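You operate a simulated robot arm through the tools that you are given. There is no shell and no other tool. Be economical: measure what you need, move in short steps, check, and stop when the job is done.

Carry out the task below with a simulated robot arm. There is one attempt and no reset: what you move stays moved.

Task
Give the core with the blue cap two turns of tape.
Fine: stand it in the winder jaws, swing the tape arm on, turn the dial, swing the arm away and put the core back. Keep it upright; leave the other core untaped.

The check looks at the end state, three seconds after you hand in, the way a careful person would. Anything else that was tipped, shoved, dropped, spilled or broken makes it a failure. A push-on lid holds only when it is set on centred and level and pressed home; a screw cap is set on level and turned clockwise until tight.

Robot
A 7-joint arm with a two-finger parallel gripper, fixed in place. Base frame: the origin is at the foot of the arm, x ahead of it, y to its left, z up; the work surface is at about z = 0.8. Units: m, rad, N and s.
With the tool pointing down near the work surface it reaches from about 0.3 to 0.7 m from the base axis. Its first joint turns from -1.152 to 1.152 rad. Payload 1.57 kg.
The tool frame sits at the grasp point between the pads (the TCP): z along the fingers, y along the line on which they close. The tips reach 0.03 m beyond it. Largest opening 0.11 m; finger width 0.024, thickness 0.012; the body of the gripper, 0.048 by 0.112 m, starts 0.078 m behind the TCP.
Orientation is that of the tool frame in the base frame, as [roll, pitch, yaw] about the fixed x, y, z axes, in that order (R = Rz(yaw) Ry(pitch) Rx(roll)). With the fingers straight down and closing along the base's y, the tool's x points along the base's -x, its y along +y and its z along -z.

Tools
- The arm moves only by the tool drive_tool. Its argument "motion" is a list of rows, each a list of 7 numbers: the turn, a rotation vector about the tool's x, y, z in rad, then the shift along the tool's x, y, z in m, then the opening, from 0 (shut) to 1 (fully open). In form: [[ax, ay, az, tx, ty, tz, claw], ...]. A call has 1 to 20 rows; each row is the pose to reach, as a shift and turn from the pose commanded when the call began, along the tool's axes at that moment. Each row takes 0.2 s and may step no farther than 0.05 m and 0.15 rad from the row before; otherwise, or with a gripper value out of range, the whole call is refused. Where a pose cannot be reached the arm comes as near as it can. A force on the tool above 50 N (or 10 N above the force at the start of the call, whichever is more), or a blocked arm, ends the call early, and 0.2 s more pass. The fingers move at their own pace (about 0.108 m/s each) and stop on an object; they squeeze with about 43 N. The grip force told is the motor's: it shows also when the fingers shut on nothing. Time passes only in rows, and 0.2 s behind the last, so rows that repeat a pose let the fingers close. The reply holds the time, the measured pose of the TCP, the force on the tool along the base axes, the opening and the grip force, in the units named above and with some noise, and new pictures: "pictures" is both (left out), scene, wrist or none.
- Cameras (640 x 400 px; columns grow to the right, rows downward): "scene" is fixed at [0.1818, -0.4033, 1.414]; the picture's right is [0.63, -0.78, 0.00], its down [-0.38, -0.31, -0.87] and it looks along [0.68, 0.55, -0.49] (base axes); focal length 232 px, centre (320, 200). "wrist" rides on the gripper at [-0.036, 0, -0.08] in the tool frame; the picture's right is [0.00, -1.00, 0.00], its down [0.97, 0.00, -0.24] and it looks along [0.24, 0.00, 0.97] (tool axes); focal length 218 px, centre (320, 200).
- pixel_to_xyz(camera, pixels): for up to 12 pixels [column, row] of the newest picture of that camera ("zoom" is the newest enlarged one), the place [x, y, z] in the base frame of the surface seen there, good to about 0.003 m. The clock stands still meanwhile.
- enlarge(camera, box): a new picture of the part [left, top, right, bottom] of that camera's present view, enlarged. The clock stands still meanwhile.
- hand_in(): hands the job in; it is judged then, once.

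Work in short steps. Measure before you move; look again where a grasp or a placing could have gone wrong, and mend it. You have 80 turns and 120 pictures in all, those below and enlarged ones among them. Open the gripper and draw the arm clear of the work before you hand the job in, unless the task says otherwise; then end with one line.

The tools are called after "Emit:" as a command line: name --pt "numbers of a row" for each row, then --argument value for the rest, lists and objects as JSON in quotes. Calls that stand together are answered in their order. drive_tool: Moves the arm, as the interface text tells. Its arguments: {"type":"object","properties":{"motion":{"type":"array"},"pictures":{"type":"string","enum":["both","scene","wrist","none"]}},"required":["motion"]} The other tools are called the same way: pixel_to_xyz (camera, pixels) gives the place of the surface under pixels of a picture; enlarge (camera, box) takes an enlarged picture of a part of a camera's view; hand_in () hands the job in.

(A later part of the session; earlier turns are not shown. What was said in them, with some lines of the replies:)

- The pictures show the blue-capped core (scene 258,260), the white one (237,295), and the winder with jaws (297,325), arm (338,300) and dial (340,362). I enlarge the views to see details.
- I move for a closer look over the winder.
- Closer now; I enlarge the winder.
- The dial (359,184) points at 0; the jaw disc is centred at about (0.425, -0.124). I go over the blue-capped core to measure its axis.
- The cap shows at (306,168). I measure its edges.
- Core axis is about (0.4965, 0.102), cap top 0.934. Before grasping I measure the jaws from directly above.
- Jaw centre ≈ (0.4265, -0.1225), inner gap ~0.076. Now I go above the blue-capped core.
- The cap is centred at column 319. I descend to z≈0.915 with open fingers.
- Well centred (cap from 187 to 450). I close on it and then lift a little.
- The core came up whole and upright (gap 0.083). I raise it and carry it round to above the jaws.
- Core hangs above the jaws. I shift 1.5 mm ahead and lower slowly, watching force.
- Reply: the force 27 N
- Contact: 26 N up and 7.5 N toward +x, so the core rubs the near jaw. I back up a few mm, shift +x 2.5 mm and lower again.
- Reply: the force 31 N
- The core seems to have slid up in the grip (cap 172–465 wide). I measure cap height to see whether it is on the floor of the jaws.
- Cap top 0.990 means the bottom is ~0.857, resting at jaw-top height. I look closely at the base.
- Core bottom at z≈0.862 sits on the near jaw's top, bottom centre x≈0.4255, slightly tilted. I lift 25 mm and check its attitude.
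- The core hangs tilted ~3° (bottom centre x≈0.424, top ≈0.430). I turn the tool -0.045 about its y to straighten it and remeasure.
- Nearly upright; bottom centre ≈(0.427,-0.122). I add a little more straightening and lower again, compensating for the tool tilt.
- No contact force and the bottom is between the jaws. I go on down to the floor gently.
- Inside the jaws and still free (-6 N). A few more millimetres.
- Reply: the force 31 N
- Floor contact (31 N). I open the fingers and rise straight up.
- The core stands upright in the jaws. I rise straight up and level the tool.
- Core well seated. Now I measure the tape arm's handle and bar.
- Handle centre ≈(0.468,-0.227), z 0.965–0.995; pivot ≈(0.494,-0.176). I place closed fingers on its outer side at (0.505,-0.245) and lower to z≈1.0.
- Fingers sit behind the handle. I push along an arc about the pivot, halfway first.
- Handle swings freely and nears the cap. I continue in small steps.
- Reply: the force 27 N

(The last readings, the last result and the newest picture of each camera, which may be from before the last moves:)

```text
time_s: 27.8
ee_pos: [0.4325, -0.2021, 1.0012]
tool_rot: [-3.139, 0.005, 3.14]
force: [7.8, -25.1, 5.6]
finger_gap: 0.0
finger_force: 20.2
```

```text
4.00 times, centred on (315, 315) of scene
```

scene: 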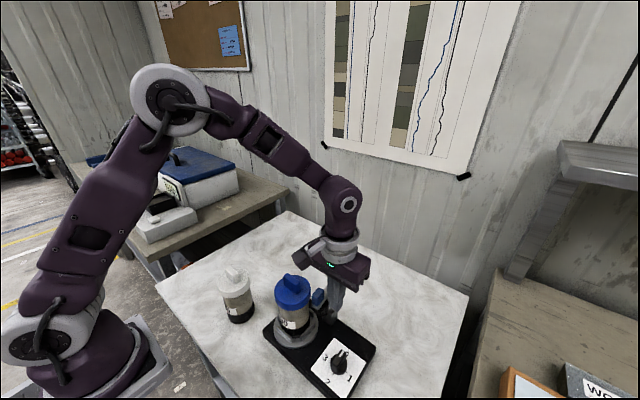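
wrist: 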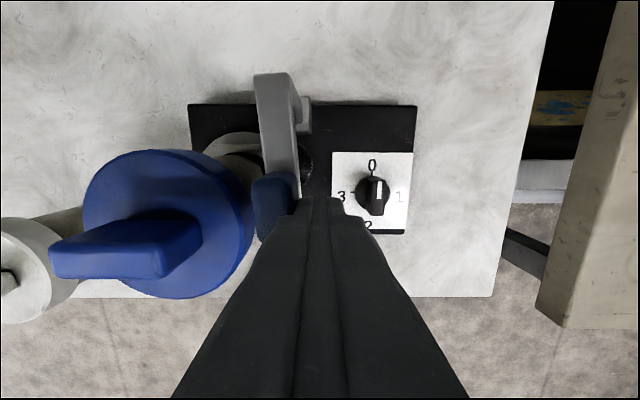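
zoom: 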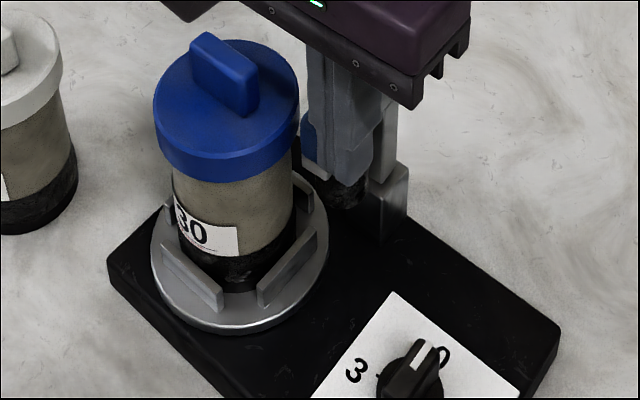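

Firm contact (25 N): the arm is on the core. I back off and rise, then check the position of the winder and arm.

Emit:
drive_tool --pt "0 0 0 0 -0.01 0 0" --pt "0 0 0 0 -0.02 0 0" --pt "0 0 0 0 -0.02 -0.04 0" --pt "0 0 0 0 -0.03 -0.08 0" --pt "0 0 0 0 -0.04 -0.12 0" --pt "0 0 0 0 -0.04 -0.14 0" --pt "0 0 0 0 -0.04 -0.14 0" --pictures "both"

Emit:
enlarge --camera "scene" --box '[265, 265, 365, 365]'

Emit:
enlarge --camera "wrist" --box '[200, 90, 400, 230]'

```text
time_s: 29.4
ee_pos: [0.4345, -0.2374, 1.1413]
tool_rot: [3.141, 0.001, -3.141]
force: [0.3, -0.6, 0.2]
finger_gap: 0.0002
finger_force: 21.3
```

scene: 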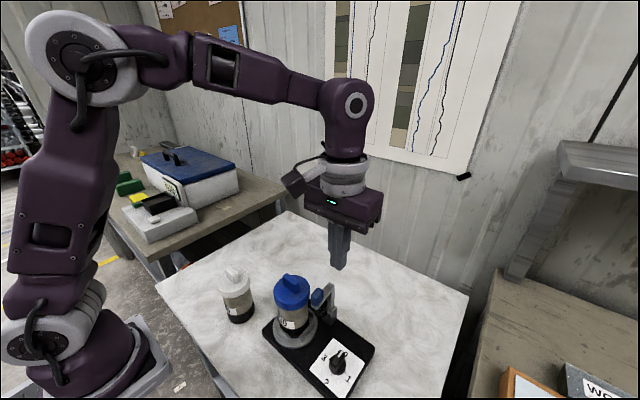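
wrist: 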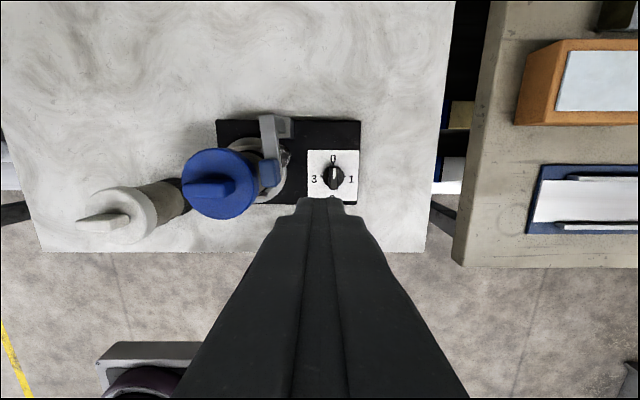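

```text
4.00 times, centred on (315, 315) of scene
```

zoom: 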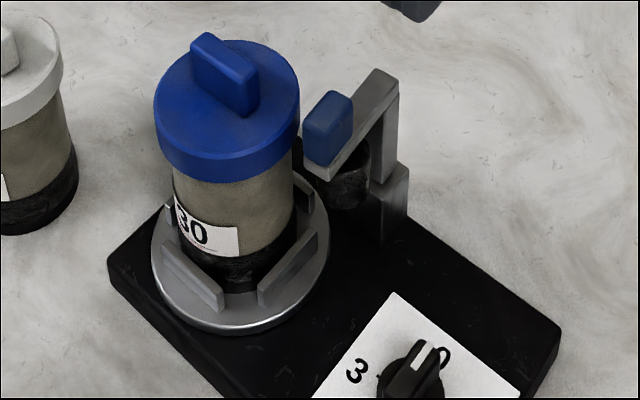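

```text
2.86 times, centred on (300, 160) of wrist
```

zoom: 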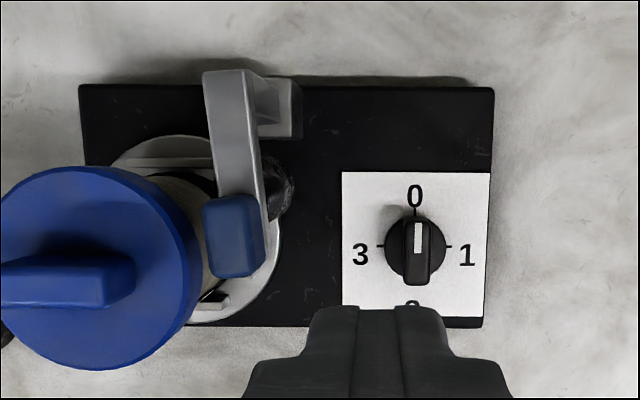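

Emit:
enlarge --camera "scene" --box '[318, 280, 372, 330]'

Emit:
pixel_to_xyz --camera "wrist" --pixels '[[333, 178], [272, 173], [275, 122], [270, 145], [262, 175], [252, 170], [300, 150], [333, 172], [333, 187]]'

Emit:
enlarge --camera "scene" --box '[320, 270, 376, 320]'

```text
8.00 times, centred on (345, 305) of scene
```

zoom: 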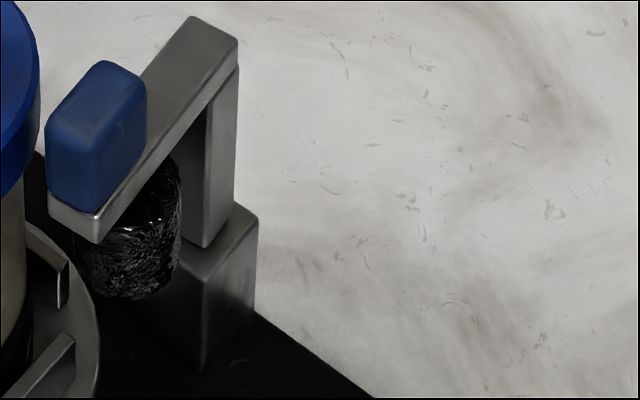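

```text
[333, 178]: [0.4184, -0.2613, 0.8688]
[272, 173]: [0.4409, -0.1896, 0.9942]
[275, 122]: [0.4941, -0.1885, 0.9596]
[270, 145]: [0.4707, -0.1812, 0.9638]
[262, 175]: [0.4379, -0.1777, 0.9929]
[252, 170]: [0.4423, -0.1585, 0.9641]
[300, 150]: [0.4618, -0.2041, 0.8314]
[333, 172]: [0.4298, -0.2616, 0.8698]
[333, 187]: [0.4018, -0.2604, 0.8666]
```

```text
8.00 times, centred on (348, 295) of scene
```

zoom: 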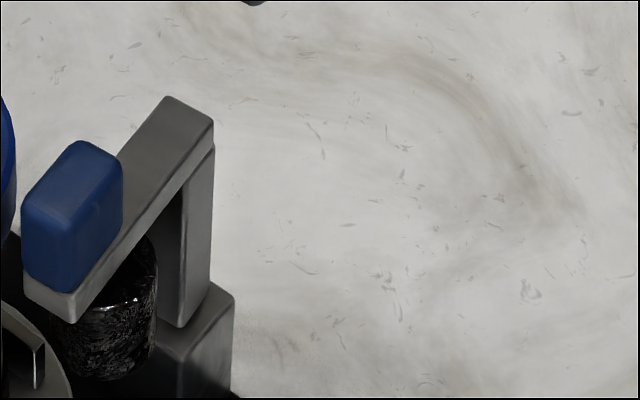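

Emit:
pixel_to_xyz --camera "zoom" --pixels '[[60, 335], [80, 340], [100, 345], [120, 340], [140, 330], [152, 310], [100, 320], [150, 260], [75, 180], [30, 270]]'

```text
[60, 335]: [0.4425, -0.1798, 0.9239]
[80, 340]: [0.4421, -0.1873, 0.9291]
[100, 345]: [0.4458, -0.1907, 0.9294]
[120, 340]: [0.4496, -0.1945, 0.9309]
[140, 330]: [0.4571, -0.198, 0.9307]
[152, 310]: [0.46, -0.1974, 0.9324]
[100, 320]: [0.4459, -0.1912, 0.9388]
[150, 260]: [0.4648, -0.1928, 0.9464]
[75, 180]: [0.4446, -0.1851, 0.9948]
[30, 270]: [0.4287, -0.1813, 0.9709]
```

Emit:
enlarge --camera "wrist" --box '[235, 110, 305, 210]'

```text
4.00 times, centred on (270, 160) of wrist
```

zoom: 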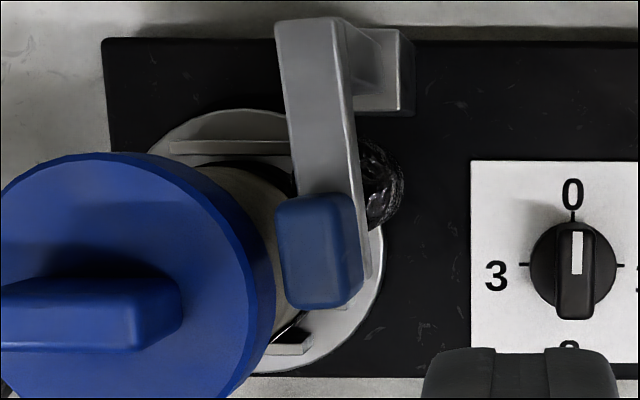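

The roll appears to bear on the core body. Before going to the dial, I check the height of the block on the wrist (scene 292,182) for clearance.

Emit:
pixel_to_xyz --camera "scene" --pixels '[[290, 180], [294, 193], [286, 178], [299, 180], [312, 200], [345, 210], [377, 215], [345, 190]]'

Emit:
enlarge --camera "scene" --box '[270, 130, 400, 280]'

```text
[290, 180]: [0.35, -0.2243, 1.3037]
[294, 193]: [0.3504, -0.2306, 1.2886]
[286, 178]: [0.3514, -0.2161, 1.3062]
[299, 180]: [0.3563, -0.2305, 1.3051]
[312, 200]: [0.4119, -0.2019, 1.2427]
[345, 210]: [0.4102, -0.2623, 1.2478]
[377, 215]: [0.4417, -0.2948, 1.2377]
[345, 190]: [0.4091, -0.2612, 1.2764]
```

```text
2.67 times, centred on (335, 205) of scene
```

zoom: 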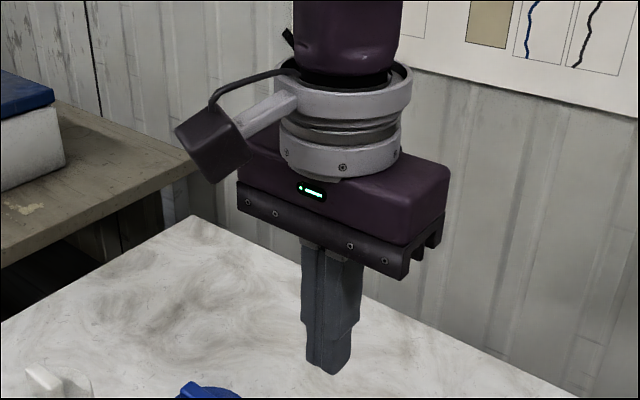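

The block clears (≥0.145 above TCP). I go over the dial with fingers part-open and descend partly.

Emit:
drive_tool --pt "0 0 0 0.016 -0.024 0 0.45" --pt "0 0 0 0.016 -0.024 0.04 0.45" --pt "0 0 0 0.016 -0.024 0.08 0.45" --pt "0 0 0 0.016 -0.024 0.12 0.45" --pt "0 0 0 0.016 -0.024 0.16 0.45" --pt "0 0 0 0.016 -0.024 0.2 0.45" --pt "0 0 0 0.016 -0.024 0.2 0.45" --pictures "both"

Emit:
enlarge --camera "scene" --box '[290, 260, 400, 390]'

```text
time_s: 31.0
ee_pos: [0.4147, -0.2635, 0.9394]
tool_rot: [-3.141, 0.001, -3.141]
force: [0.1, -0.9, -0.4]
finger_gap: 0.0494
finger_force: 0.0
```

scene: 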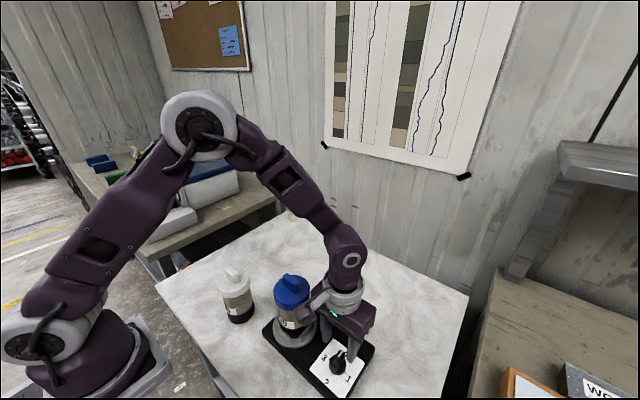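
wrist: 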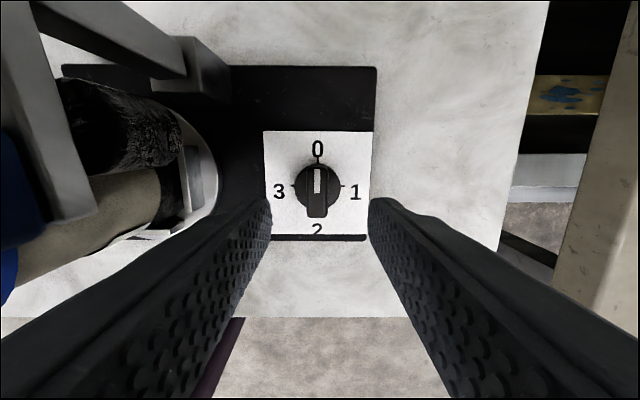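

```text
3.08 times, centred on (345, 325) of scene
```

zoom: 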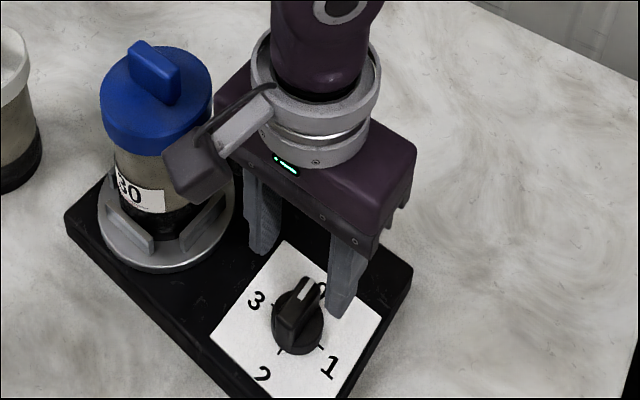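

The wrist view shows the tape roll (120,130) bearing on the core body. I measure the knob precisely.

Emit:
pixel_to_xyz --camera "wrist" --pixels '[[317, 168], [317, 180], [317, 195], [317, 212], [308, 195], [326, 195], [300, 188], [335, 188], [345, 215]]'

```text
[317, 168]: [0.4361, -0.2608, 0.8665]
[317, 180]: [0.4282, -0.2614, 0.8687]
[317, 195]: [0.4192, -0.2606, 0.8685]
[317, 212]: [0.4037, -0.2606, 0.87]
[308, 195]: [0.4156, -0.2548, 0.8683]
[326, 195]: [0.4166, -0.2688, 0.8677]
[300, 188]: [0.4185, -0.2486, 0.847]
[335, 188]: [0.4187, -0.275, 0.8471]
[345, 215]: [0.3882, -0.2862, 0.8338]
```

Ridge centre (0.4195,-0.2615), top 0.869, skirt 0.847. I lower to z≈0.883 and close on it.

Emit:
drive_tool --pt "0 0 0 -0.005 0.002 0.02 0.45" --pt "0 0 0 -0.005 0.002 0.045 0.45" --pt "0 0 0 -0.005 0.002 0.056 0.45" --pt "0 0 0 -0.005 0.002 0.056 0.2" --pt "0 0 0 -0.005 0.002 0.056 0" --pt "0 0 0 -0.005 0.002 0.056 0" --pt "0 0 0 -0.005 0.002 0.056 0" --pictures "scene"

Emit:
enlarge --camera "scene" --box '[270, 260, 400, 390]'

```text
time_s: 32.6
ee_pos: [0.4194, -0.262, 0.8838]
tool_rot: [-3.141, -0.001, 3.141]
force: [0.2, -1.9, 0.1]
finger_gap: 0.0158
finger_force: 31.1
```

scene: 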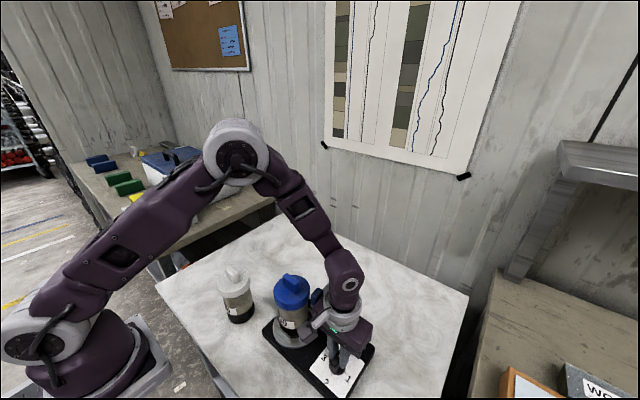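

```text
3.08 times, centred on (335, 325) of scene
```

zoom: 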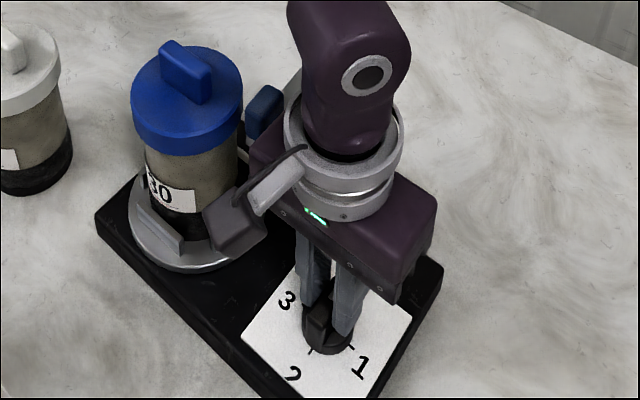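

The ridge is held. I turn clockwise (positive about tool z) 90° first.

Emit:
drive_tool --pt "0 0 0.06 0 0 0 0" --pt "0 0 0.15 0 0 0 0" --pt "0 0 0.27 0 0 0 0" --pt "0 0 0.4 0 0 0 0" --pt "0 0 0.53 0 0 0 0" --pt "0 0 0.66 0 0 0 0" --pt "0 0 0.79 0 0 0 0" --pt "0 0 0.92 0 0 0 0" --pt "0 0 1.05 0 0 0 0" --pt "0 0 1.18 0 0 0 0" --pt "0 0 1.31 0 0 0 0" --pt "0 0 1.44 0 0 0 0" --pt "0 0 1.57 0 0 0 0" --pt "0 0 1.57 0 0 0 0" --pictures "scene"

Emit:
enlarge --camera "scene" --box '[250, 260, 390, 390]'

```text
time_s: 35.6
ee_pos: [0.4225, -0.2632, 0.8835]
tool_rot: [3.141, 0.002, 1.569]
force: [-12.4, -14.8, 0.7]
finger_gap: 0.0159
finger_force: 31.5
```

scene: 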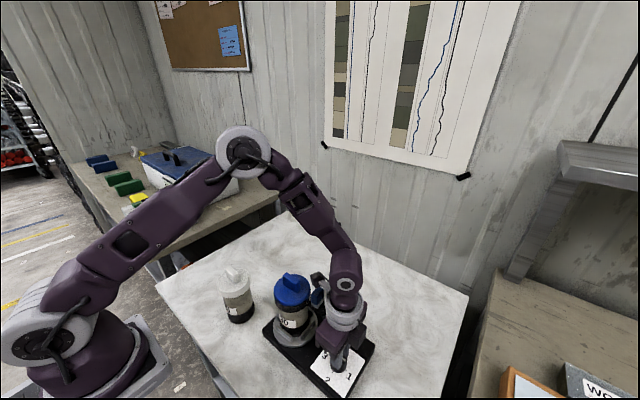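

```text
3.08 times, centred on (320, 325) of scene
```

zoom: 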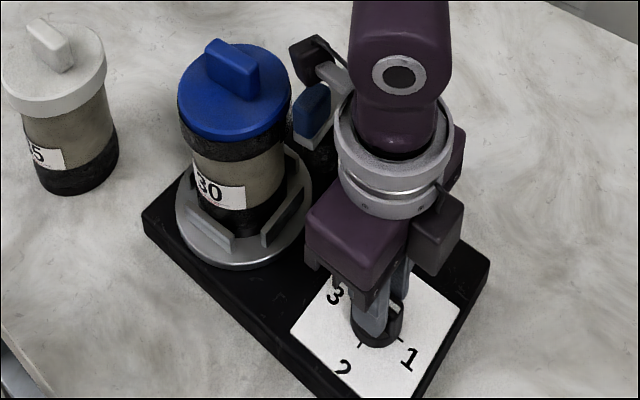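

One turn done: a black tape band shows near the cap. I ease the side load by 2 mm and turn another 90° to "2".

Emit:
drive_tool --pt "0 0 0.06 -0.001 -0.001 0 0" --pt "0 0 0.15 -0.0015 -0.002 0 0" --pt "0 0 0.27 -0.0015 -0.002 0 0" --pt "0 0 0.4 -0.0015 -0.002 0 0" --pt "0 0 0.53 -0.0015 -0.002 0 0" --pt "0 0 0.66 -0.0015 -0.002 0 0" --pt "0 0 0.79 -0.0015 -0.002 0 0" --pt "0 0 0.92 -0.0015 -0.002 0 0" --pt "0 0 1.05 -0.0015 -0.002 0 0" --pt "0 0 1.18 -0.0015 -0.002 0 0" --pt "0 0 1.31 -0.0015 -0.002 0 0" --pt "0 0 1.44 -0.0015 -0.002 0 0" --pt "0 0 1.57 -0.0015 -0.002 0 0" --pt "0 0 1.57 -0.0015 -0.002 0 0" --pictures "scene"

Emit:
enlarge --camera "scene" --box '[250, 260, 390, 390]'

```text
time_s: 38.6
ee_pos: [0.4202, -0.2615, 0.8842]
tool_rot: [-3.14, 0.0, 0.0]
force: [3.6, 23.0, 5.3]
finger_gap: 0.0158
finger_force: 31.6
```

scene: 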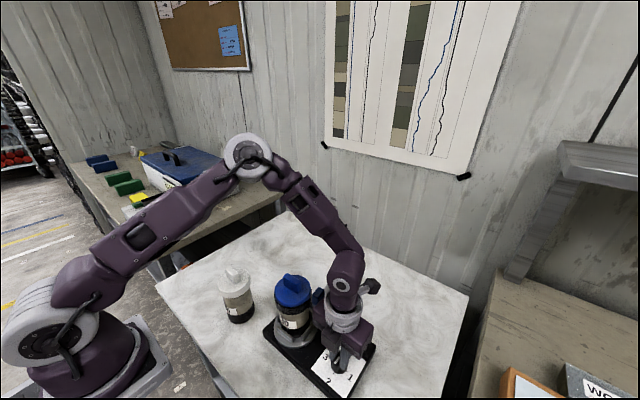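

```text
3.08 times, centred on (320, 325) of scene
```

zoom: 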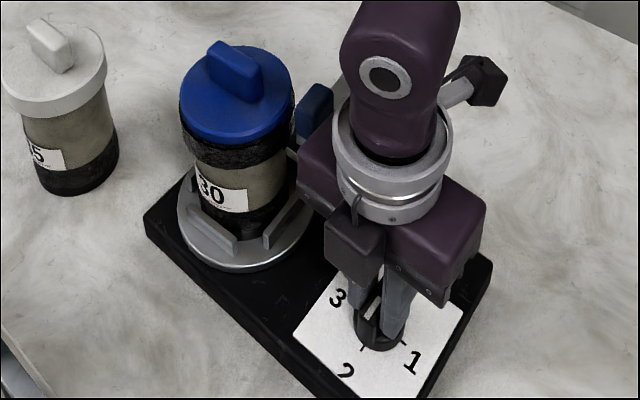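

Yaw is at 0 (180° turned). I open and rise to see the pointer.

Emit:
drive_tool --pt "0 0 0 0 0 0 0.2" --pt "0 0 0 0 0 0 0.3" --pt "0 0 0 0 0 0 0.3" --pt "0 0 0 0 0 -0.03 0.3" --pt "0 0 0 0 0 -0.07 0.3" --pt "0 0 0 0 0 -0.11 0.3" --pt "0 0 0 0 0 -0.15 0.3" --pt "0 0 0 0 0 -0.2 0.3" --pt "0 0 0 0 0 -0.2 0.3" --pictures "both"

Emit:
enlarge --camera "scene" --box '[250, 260, 390, 390]'

```text
time_s: 40.6
ee_pos: [0.4216, -0.2632, 1.0857]
tool_rot: [-3.14, 0.001, 0.002]
force: [0.1, 0.4, 0.6]
finger_gap: 0.0331
finger_force: 0.1
```

scene: 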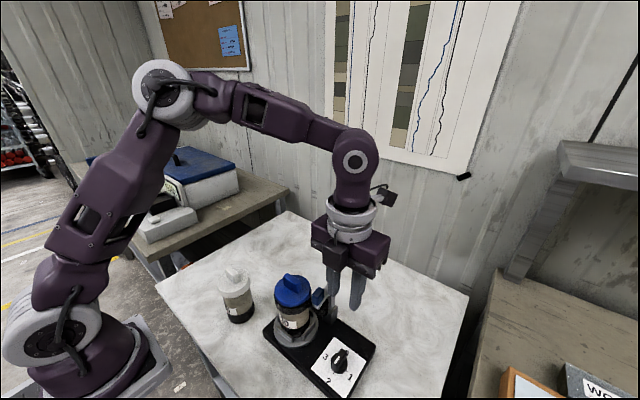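
wrist: 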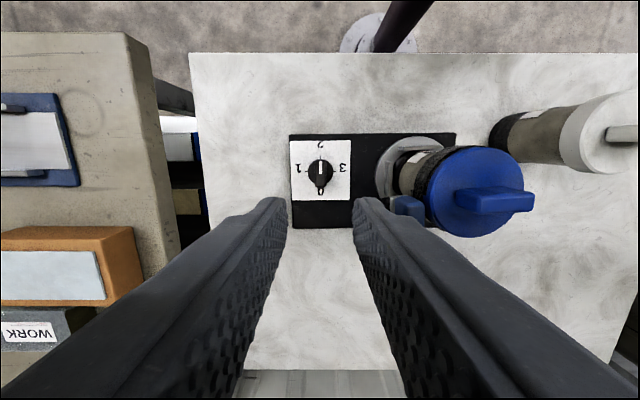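

```text
3.08 times, centred on (320, 325) of scene
```

zoom: 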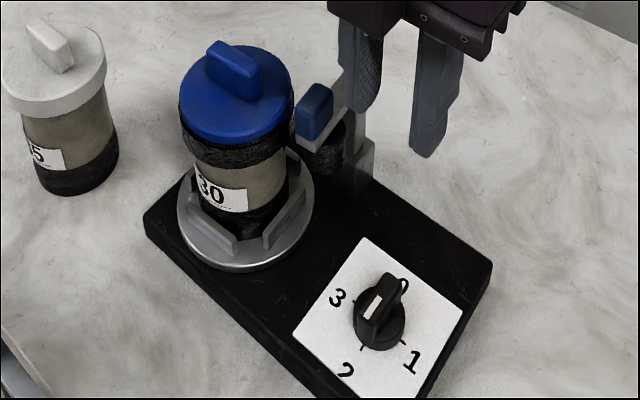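

Emit:
enlarge --camera "wrist" --box '[285, 125, 355, 215]'

Emit:
enlarge --camera "scene" --box '[270, 265, 320, 355]'

```text
4.44 times, centred on (320, 170) of wrist
```

zoom: 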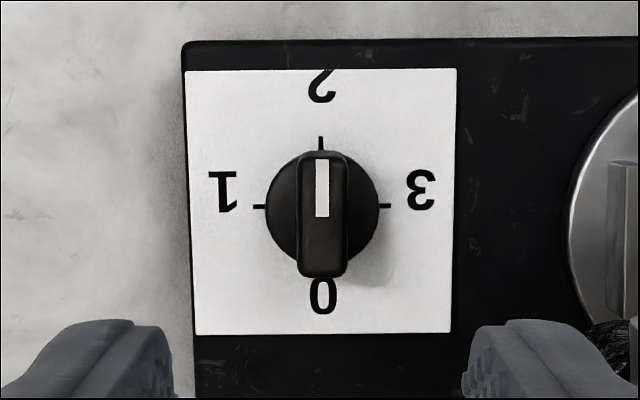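

```text
4.44 times, centred on (295, 310) of scene
```

zoom: 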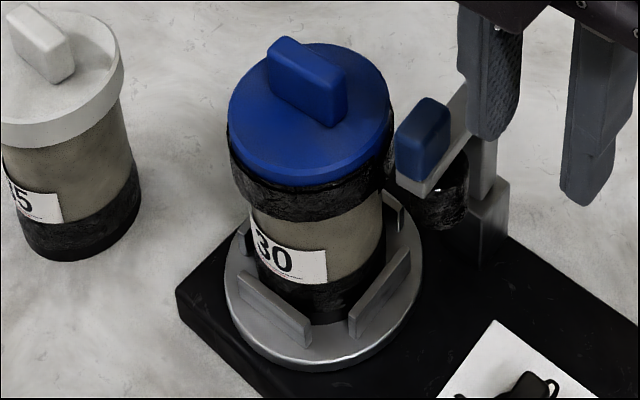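

Dial is on 2 and a tape band is wound below the cap. Next I swing the arm away; I measure the handle's present place.

Emit:
pixel_to_xyz --camera "zoom" --pixels '[[428, 108], [412, 130], [440, 112], [405, 165], [440, 140], [455, 110], [330, 60], [320, 165], [290, 45], [335, 100], [360, 170]]'

Emit:
enlarge --camera "wrist" --box '[360, 120, 560, 250]'

```text
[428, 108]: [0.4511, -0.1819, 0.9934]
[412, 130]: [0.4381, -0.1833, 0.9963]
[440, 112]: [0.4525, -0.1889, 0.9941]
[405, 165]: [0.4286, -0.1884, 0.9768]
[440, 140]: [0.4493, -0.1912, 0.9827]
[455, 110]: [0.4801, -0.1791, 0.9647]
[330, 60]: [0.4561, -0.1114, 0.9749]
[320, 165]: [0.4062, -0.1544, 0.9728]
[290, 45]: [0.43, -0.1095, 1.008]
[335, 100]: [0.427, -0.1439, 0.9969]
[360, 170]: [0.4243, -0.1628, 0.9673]
```

```text
3.08 times, centred on (460, 185) of wrist
```

zoom: 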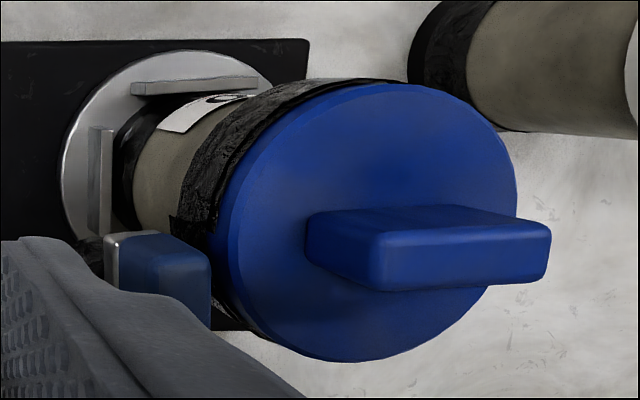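

Handle centre ≈(0.445,-0.184), top 0.9945; cap top 0.9745. I straddle the handle with fingers part-open, tips kept above the cap (z≈0.981).

Emit:
drive_tool --pt "0 0 0 0.013 -0.04 0 0.33" --pt "0 0 0 0.0254 -0.078 0 0.33" --pt "0 0 0 0.0254 -0.078 0 0.33" --pt "0 0 0 0.0254 -0.078 0.03 0.33" --pt "0 0 0 0.0254 -0.078 0.05 0.33" --pt "0 0 0 0.0254 -0.078 0.05 0.33" --pictures "both"

Emit:
enlarge --camera "scene" --box '[270, 240, 370, 340]'

```text
time_s: 42.0
ee_pos: [0.4467, -0.1844, 1.0327]
tool_rot: [3.141, 0.0, 0.002]
force: [-0.2, -0.3, 0.0]
finger_gap: 0.0363
finger_force: 0.1
```

scene: 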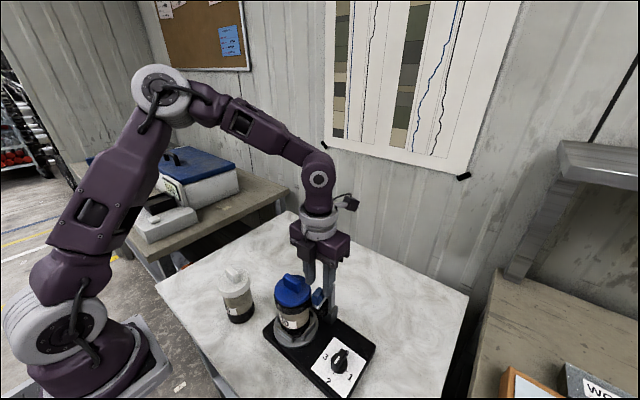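
wrist: 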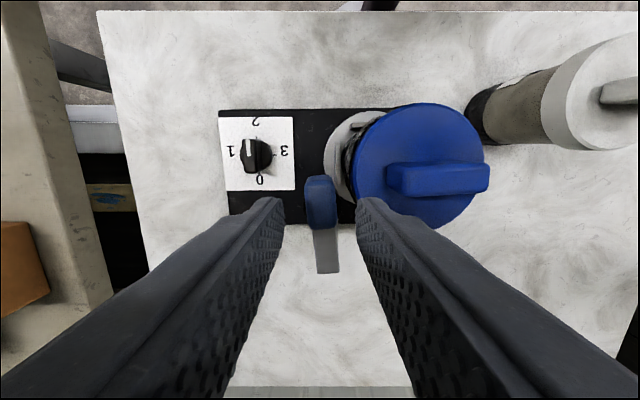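

```text
4.00 times, centred on (320, 290) of scene
```

zoom: 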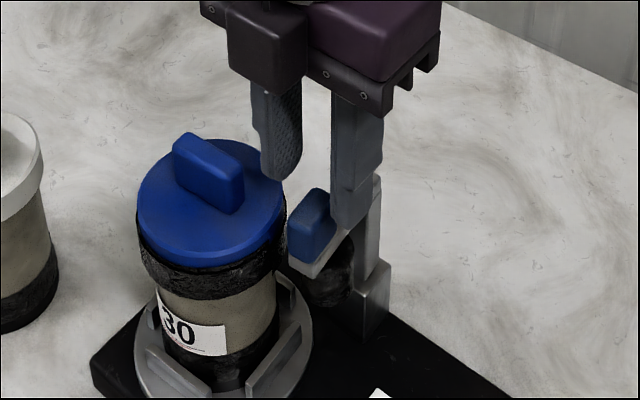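

The handle lies centred between the fingers (column 321). I lower 21 mm, then swing it counter-clockwise along the arc back to its rest.

Emit:
drive_tool --pt "0 0 0 0 0 0.012 0.33" --pt "0 0 0 0 0 0.0215 0.33" --pt "0 0 -0.141 0.0013 0.0066 0.0215 0.33" --pt "0 0 -0.281 0.0036 0.0128 0.0215 0.33" --pt "0 0 -0.421 0.0067 0.0187 0.0215 0.33" --pt "0 0 -0.56 0.0106 0.024 0.0215 0.33" --pt "0 0 -0.7 0.0152 0.0288 0.0215 0.33" --pt "0 0 -0.839 0.0204 0.0329 0.0215 0.33" --pt "0 0 -0.979 0.0262 0.0362 0.0215 0.33" --pt "0 0 -0.979 0.0262 0.0362 0.0215 0.33" --pictures "both"

Emit:
enlarge --camera "scene" --box '[270, 250, 380, 360]'

```text
time_s: 44.2
ee_pos: [0.4718, -0.2217, 1.0118]
tool_rot: [-3.141, 0.0, 0.985]
force: [0.0, 1.0, -1.0]
finger_gap: 0.0363
finger_force: 0.1
```

scene: 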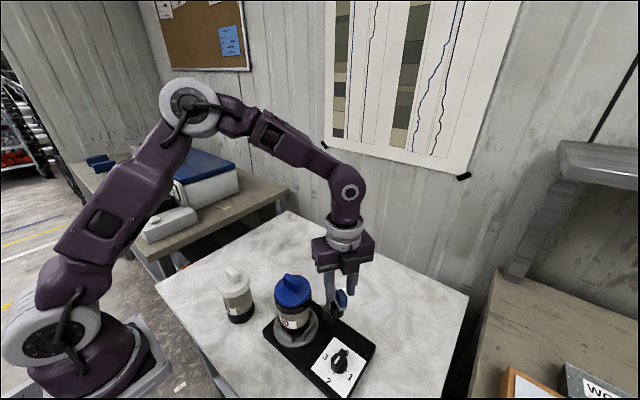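
wrist: 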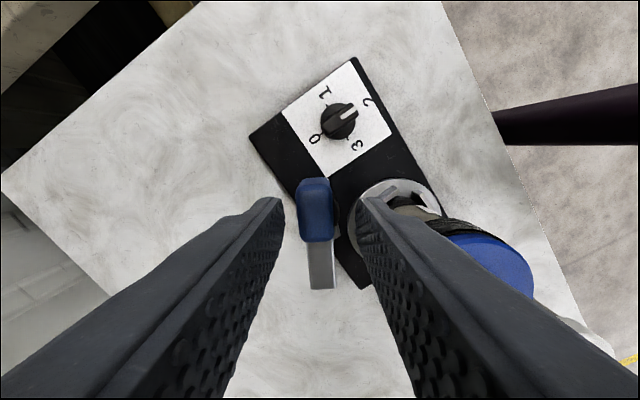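

```text
3.64 times, centred on (325, 305) of scene
```

zoom: 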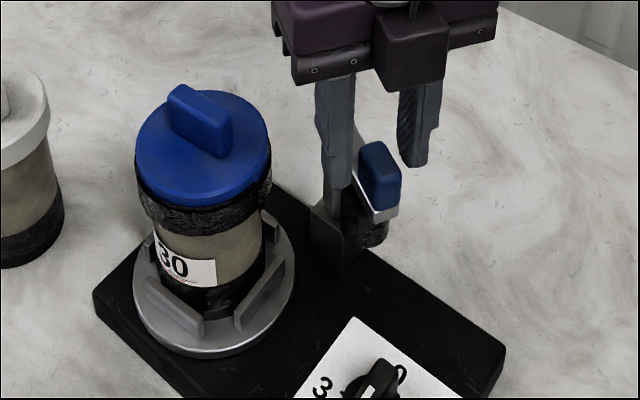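

The arm is back at its rest angle. I rise and turn the tool back to yaw 0.

Emit:
drive_tool --pt "0 0 0 0 0 -0.03 0.33" --pt "0 0 0 0 0 -0.07 0.33" --pt "0 0 0 0 0 -0.11 0.33" --pt "0 0 0.14 0 0 -0.13 0.6" --pt "0 0 0.28 0 0 -0.13 1" --pt "0 0 0.42 0 0 -0.13 1" --pt "0 0 0.56 0 0 -0.13 1" --pt "0 0 0.7 0 0 -0.13 1" --pt "0 0 0.84 0 0 -0.13 1" --pt "0 0 0.98 0 0 -0.13 1" --pt "0 0 0.985 0 0 -0.13 1" --pictures "wrist"

Emit:
enlarge --camera "scene" --box '[220, 250, 390, 400]'

```text
time_s: 46.6
ee_pos: [0.4724, -0.222, 1.143]
tool_rot: [-3.141, 0.001, -0.004]
force: [0.6, 0.6, -0.4]
finger_gap: 0.11
finger_force: 0.0
```

wrist: 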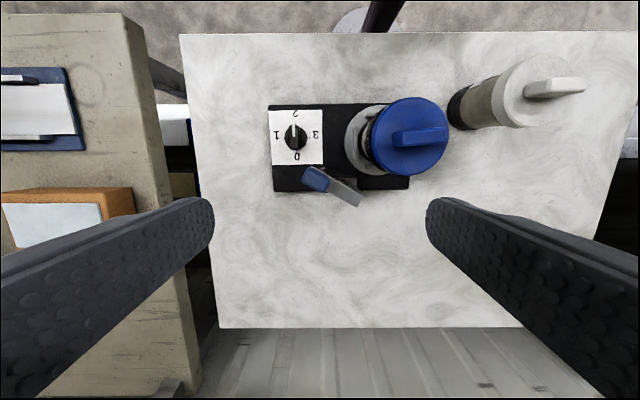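

```text
2.67 times, centred on (305, 325) of scene
```

zoom: 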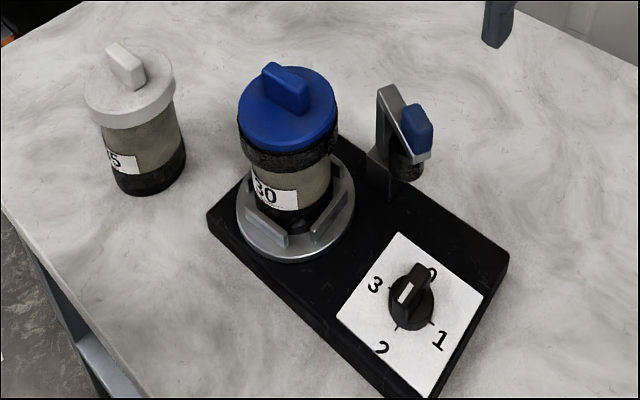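

All good. I move above the core and measure its centre.

Emit:
drive_tool --pt "0 0 0 -0.016 -0.033 0 1" --pt "0 0 0 -0.031 -0.066 0 1" --pt "0 0 0 -0.046 -0.099 0 1" --pt "0 0 0 -0.046 -0.099 0 1" --pictures "wrist"

Emit:
enlarge --camera "wrist" --box '[250, 100, 390, 240]'

```text
time_s: 47.6
ee_pos: [0.4261, -0.1217, 1.1436]
tool_rot: [3.141, -0.001, -0.003]
force: [-0.2, 0.2, 0.6]
finger_gap: 0.1099
finger_force: 0.1
```

wrist: 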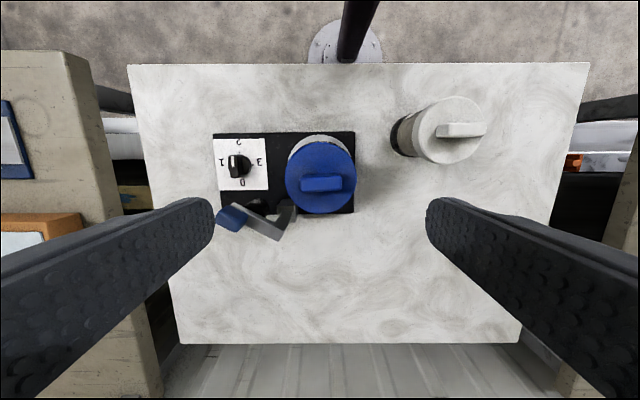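

```text
2.86 times, centred on (320, 170) of wrist
```

zoom: 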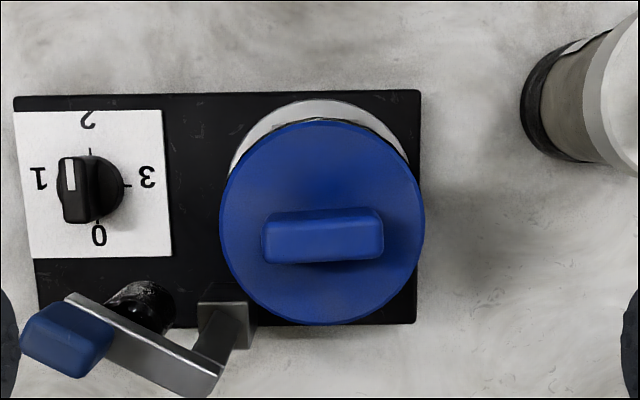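

The cap is on axis within 1 mm. I descend to z≈0.958 with fingers open and grip.

Emit:
drive_tool --pt "0 0 0 0 -0.001 0.045 1" --pt "0 0 0 0 -0.001 0.09 1" --pt "0 0 0 0 -0.001 0.13 1" --pt "0 0 0 0 -0.001 0.165 1" --pt "0 0 0 0 -0.001 0.1856 1" --pt "0 0 0 0 -0.001 0.1856 1" --pictures "both"

Emit:
enlarge --camera "scene" --box '[250, 250, 370, 360]'

```text
time_s: 49.0
ee_pos: [0.4257, -0.1224, 0.9564]
tool_rot: [3.141, -0.001, -0.006]
force: [-0.2, 0.0, -0.3]
finger_gap: 0.1102
finger_force: 0.1
```

scene: 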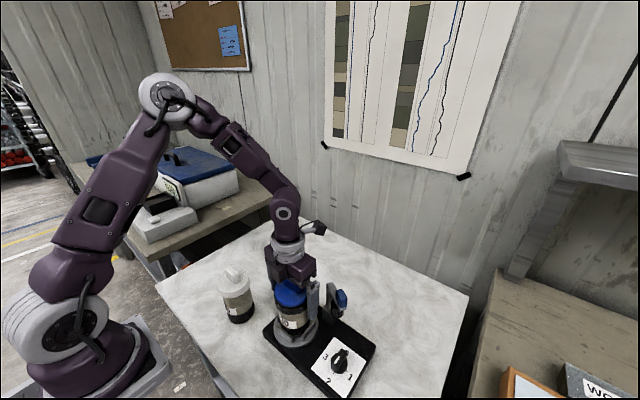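
wrist: 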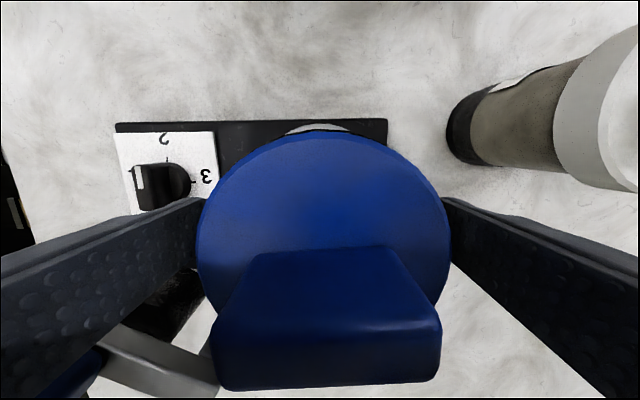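

```text
3.64 times, centred on (310, 305) of scene
```

zoom: 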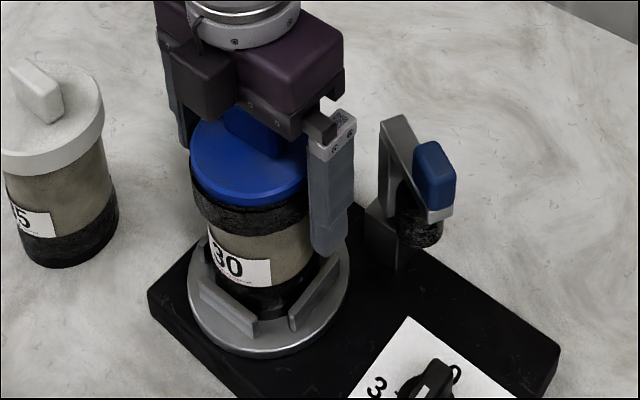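

Fingers straddle the cap. I close and lift.

Emit:
drive_tool --pt "0 0 0 0 -0.001 0 0.6" --pt "0 0 0 0 -0.001 0 0" --pt "0 0 0 0 -0.001 0 0" --pt "0 0 0 0 -0.001 0 0" --pt "0 0 0 0 -0.001 -0.01 0" --pt "0 0 0 0 -0.001 -0.02 0" --pt "0 0 0 0 -0.001 -0.035 0" --pt "0 0 0 0 -0.001 -0.06 0" --pt "0 0 0 0 -0.001 -0.085 0" --pt "0 0 0 0 -0.001 -0.085 0" --pictures "both"

Emit:
enlarge --camera "scene" --box '[240, 230, 370, 360]'

```text
time_s: 51.2
ee_pos: [0.427, -0.1199, 1.0415]
tool_rot: [-3.139, 0.001, -0.007]
force: [-0.4, -0.7, -6.7]
finger_gap: 0.0837
finger_force: 42.9
```

scene: 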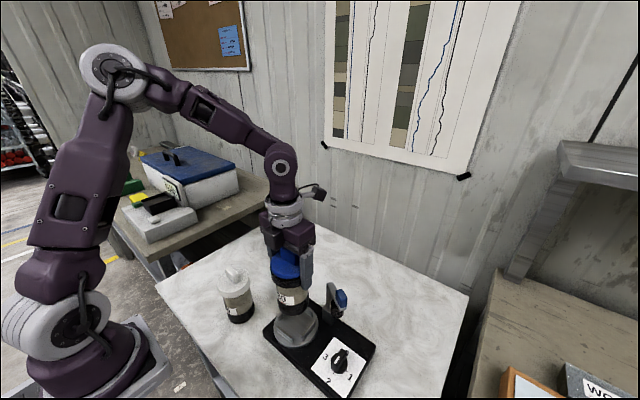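
wrist: 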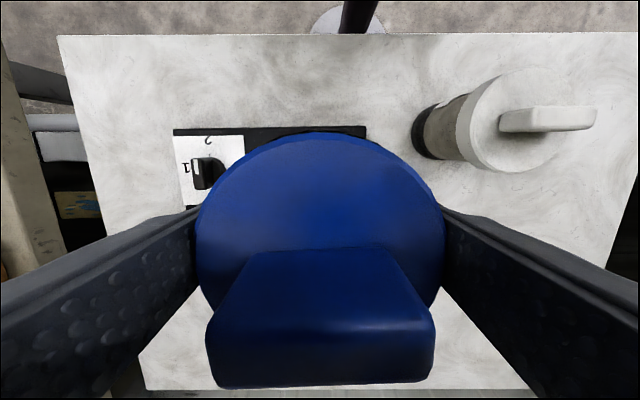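

```text
3.08 times, centred on (305, 295) of scene
```

zoom: 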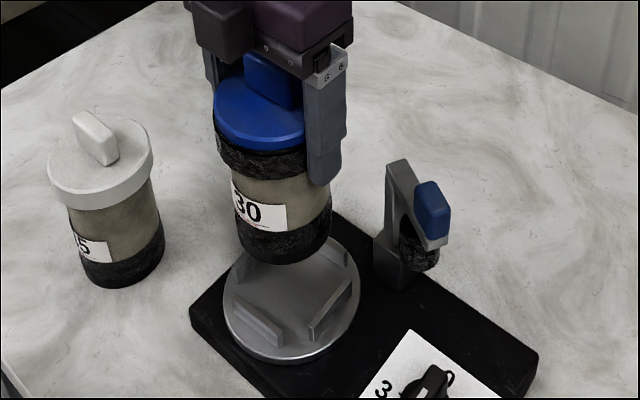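

Core lifted clean with tape band. I carry it back round to its first place (0.497, 0.103) and lower to just above the table.

Emit:
drive_tool --pt "0 0 0 0.02 -0.02 0 0" --pt "0 0 0 0.045 -0.045 0 0" --pt "0 0 0 0.07 -0.075 0 0" --pt "0 0 0 0.0705 -0.11 0 0" --pt "0 0 0 0.0705 -0.145 0 0" --pt "0 0 0 0.0705 -0.18 0 0" --pt "0 0 0 0.0705 -0.21 0 0" --pt "0 0 0 0.0705 -0.2226 0 0" --pt "0 0 0 0.0705 -0.2226 0.03 0" --pt "0 0 0 0.0705 -0.2226 0.06 0" --pt "0 0 0 0.0705 -0.2226 0.09 0" --pt "0 0 0 0.0705 -0.2226 0.11 0" --pt "0 0 0 0.0705 -0.2226 0.11 0" --pictures "both"

Emit:
enlarge --camera "scene" --box '[210, 200, 320, 320]'

```text
time_s: 54.0
ee_pos: [0.4961, 0.1021, 0.9323]
tool_rot: [3.14, 0.0, -0.005]
force: [-0.3, 0.3, -6.7]
finger_gap: 0.0836
finger_force: 42.8
```

scene: 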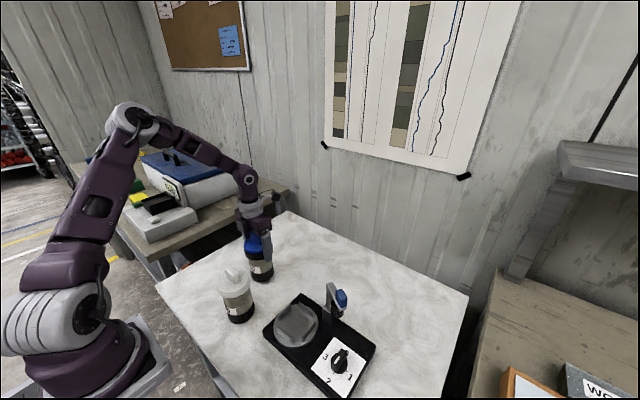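
wrist: 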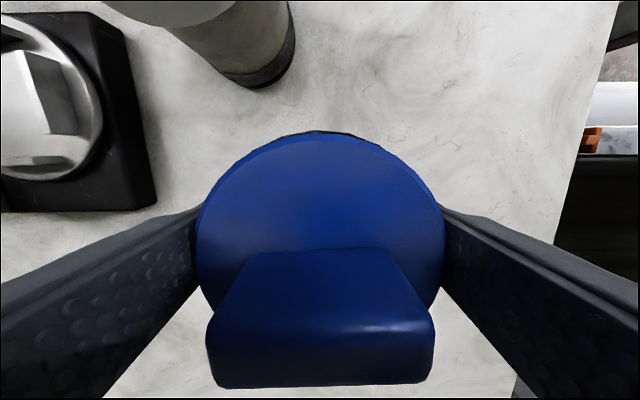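

```text
3.33 times, centred on (265, 260) of scene
```

zoom: 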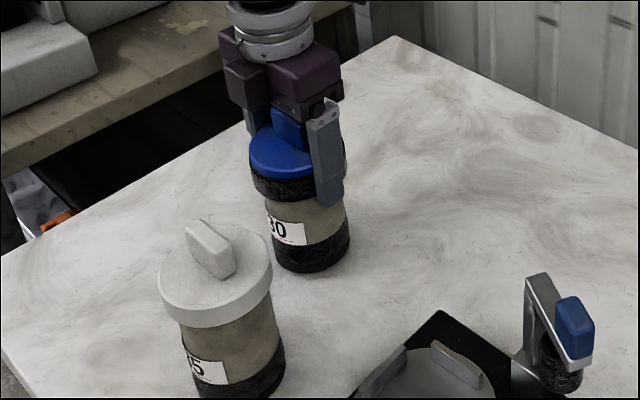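

Over its place and upright. I lower the last ~15 mm in small steps until contact.

Emit:
drive_tool --pt "0 0 0 0 0 0.005 0" --pt "0 0 0 0 0 0.01 0" --pt "0 0 0 0 0 0.014 0" --pt "0 0 0 0 0 0.016 0" --pt "0 0 0 0 0 0.016 0" --pictures "none"

```text
time_s: 55.2
ee_pos: [0.4962, 0.1019, 0.9163]
tool_rot: [-3.141, -0.003, -0.004]
force: [-1.7, 4.0, 30.2]
finger_gap: 0.083
finger_force: 43.4
```

Contact with the table at z 0.916 (30 N). I release and rise.

Emit:
drive_tool --pt "0 0 0 0 0 -0.001 0.8" --pt "0 0 0 0 0 -0.001 1" --pt "0 0 0 0 0 -0.001 1" --pt "0 0 0 0 0 -0.001 1" --pt "0 0 0 0 0 -0.03 1" --pt "0 0 0 0 0 -0.07 1" --pt "0 0 0 0 0 -0.12 1" --pt "0 0 0 0 0 -0.17 1" --pt "0 0 0 0 0 -0.22 1" --pt "0 0 0 0 0 -0.25 1" --pt "0 0 0 0 0 -0.25 1" --pictures "both"

Emit:
enlarge --camera "scene" --box '[200, 220, 400, 400]'

Emit:
enlarge --camera "scene" --box '[225, 220, 295, 300]'

```text
time_s: 57.6
ee_pos: [0.4964, 0.1008, 1.1648]
tool_rot: [-3.141, 0.0, -0.004]
force: [-0.1, 0.5, 0.1]
finger_gap: 0.1102
finger_force: 0.0
```

scene: 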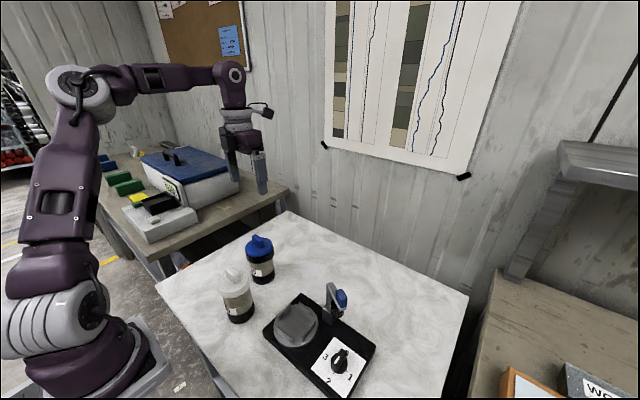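
wrist: 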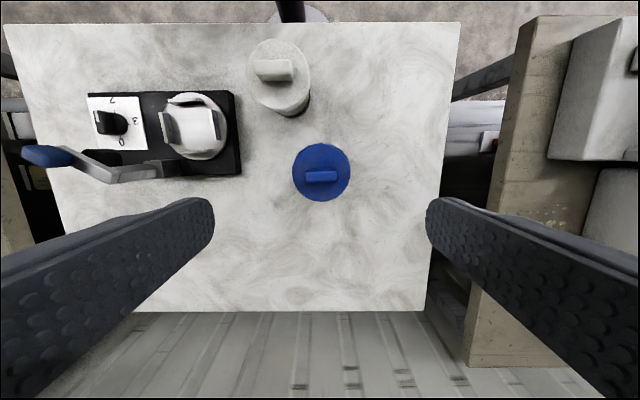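

```text
2.22 times, centred on (300, 310) of scene
```

zoom: 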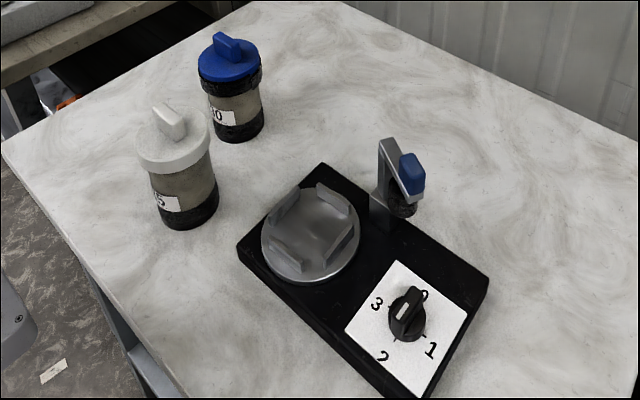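

```text
5.00 times, centred on (260, 260) of scene
```

zoom: 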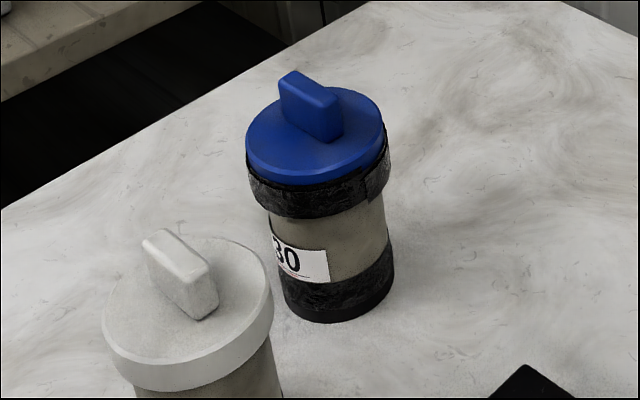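

Everything stands upright: the taped blue core is back within a few mm of its place, the winder is empty, its arm is swung away, and the dial reads 2. The gripper is open and clear, so I hand in.

Emit:
hand_in

```text
The job is handed in.
```

The blue-capped core has its two turns of tape and is back upright within a few millimetres of its old spot; the tape arm is swung away, the dial is left at 2, and the other core is untaped and untouched.
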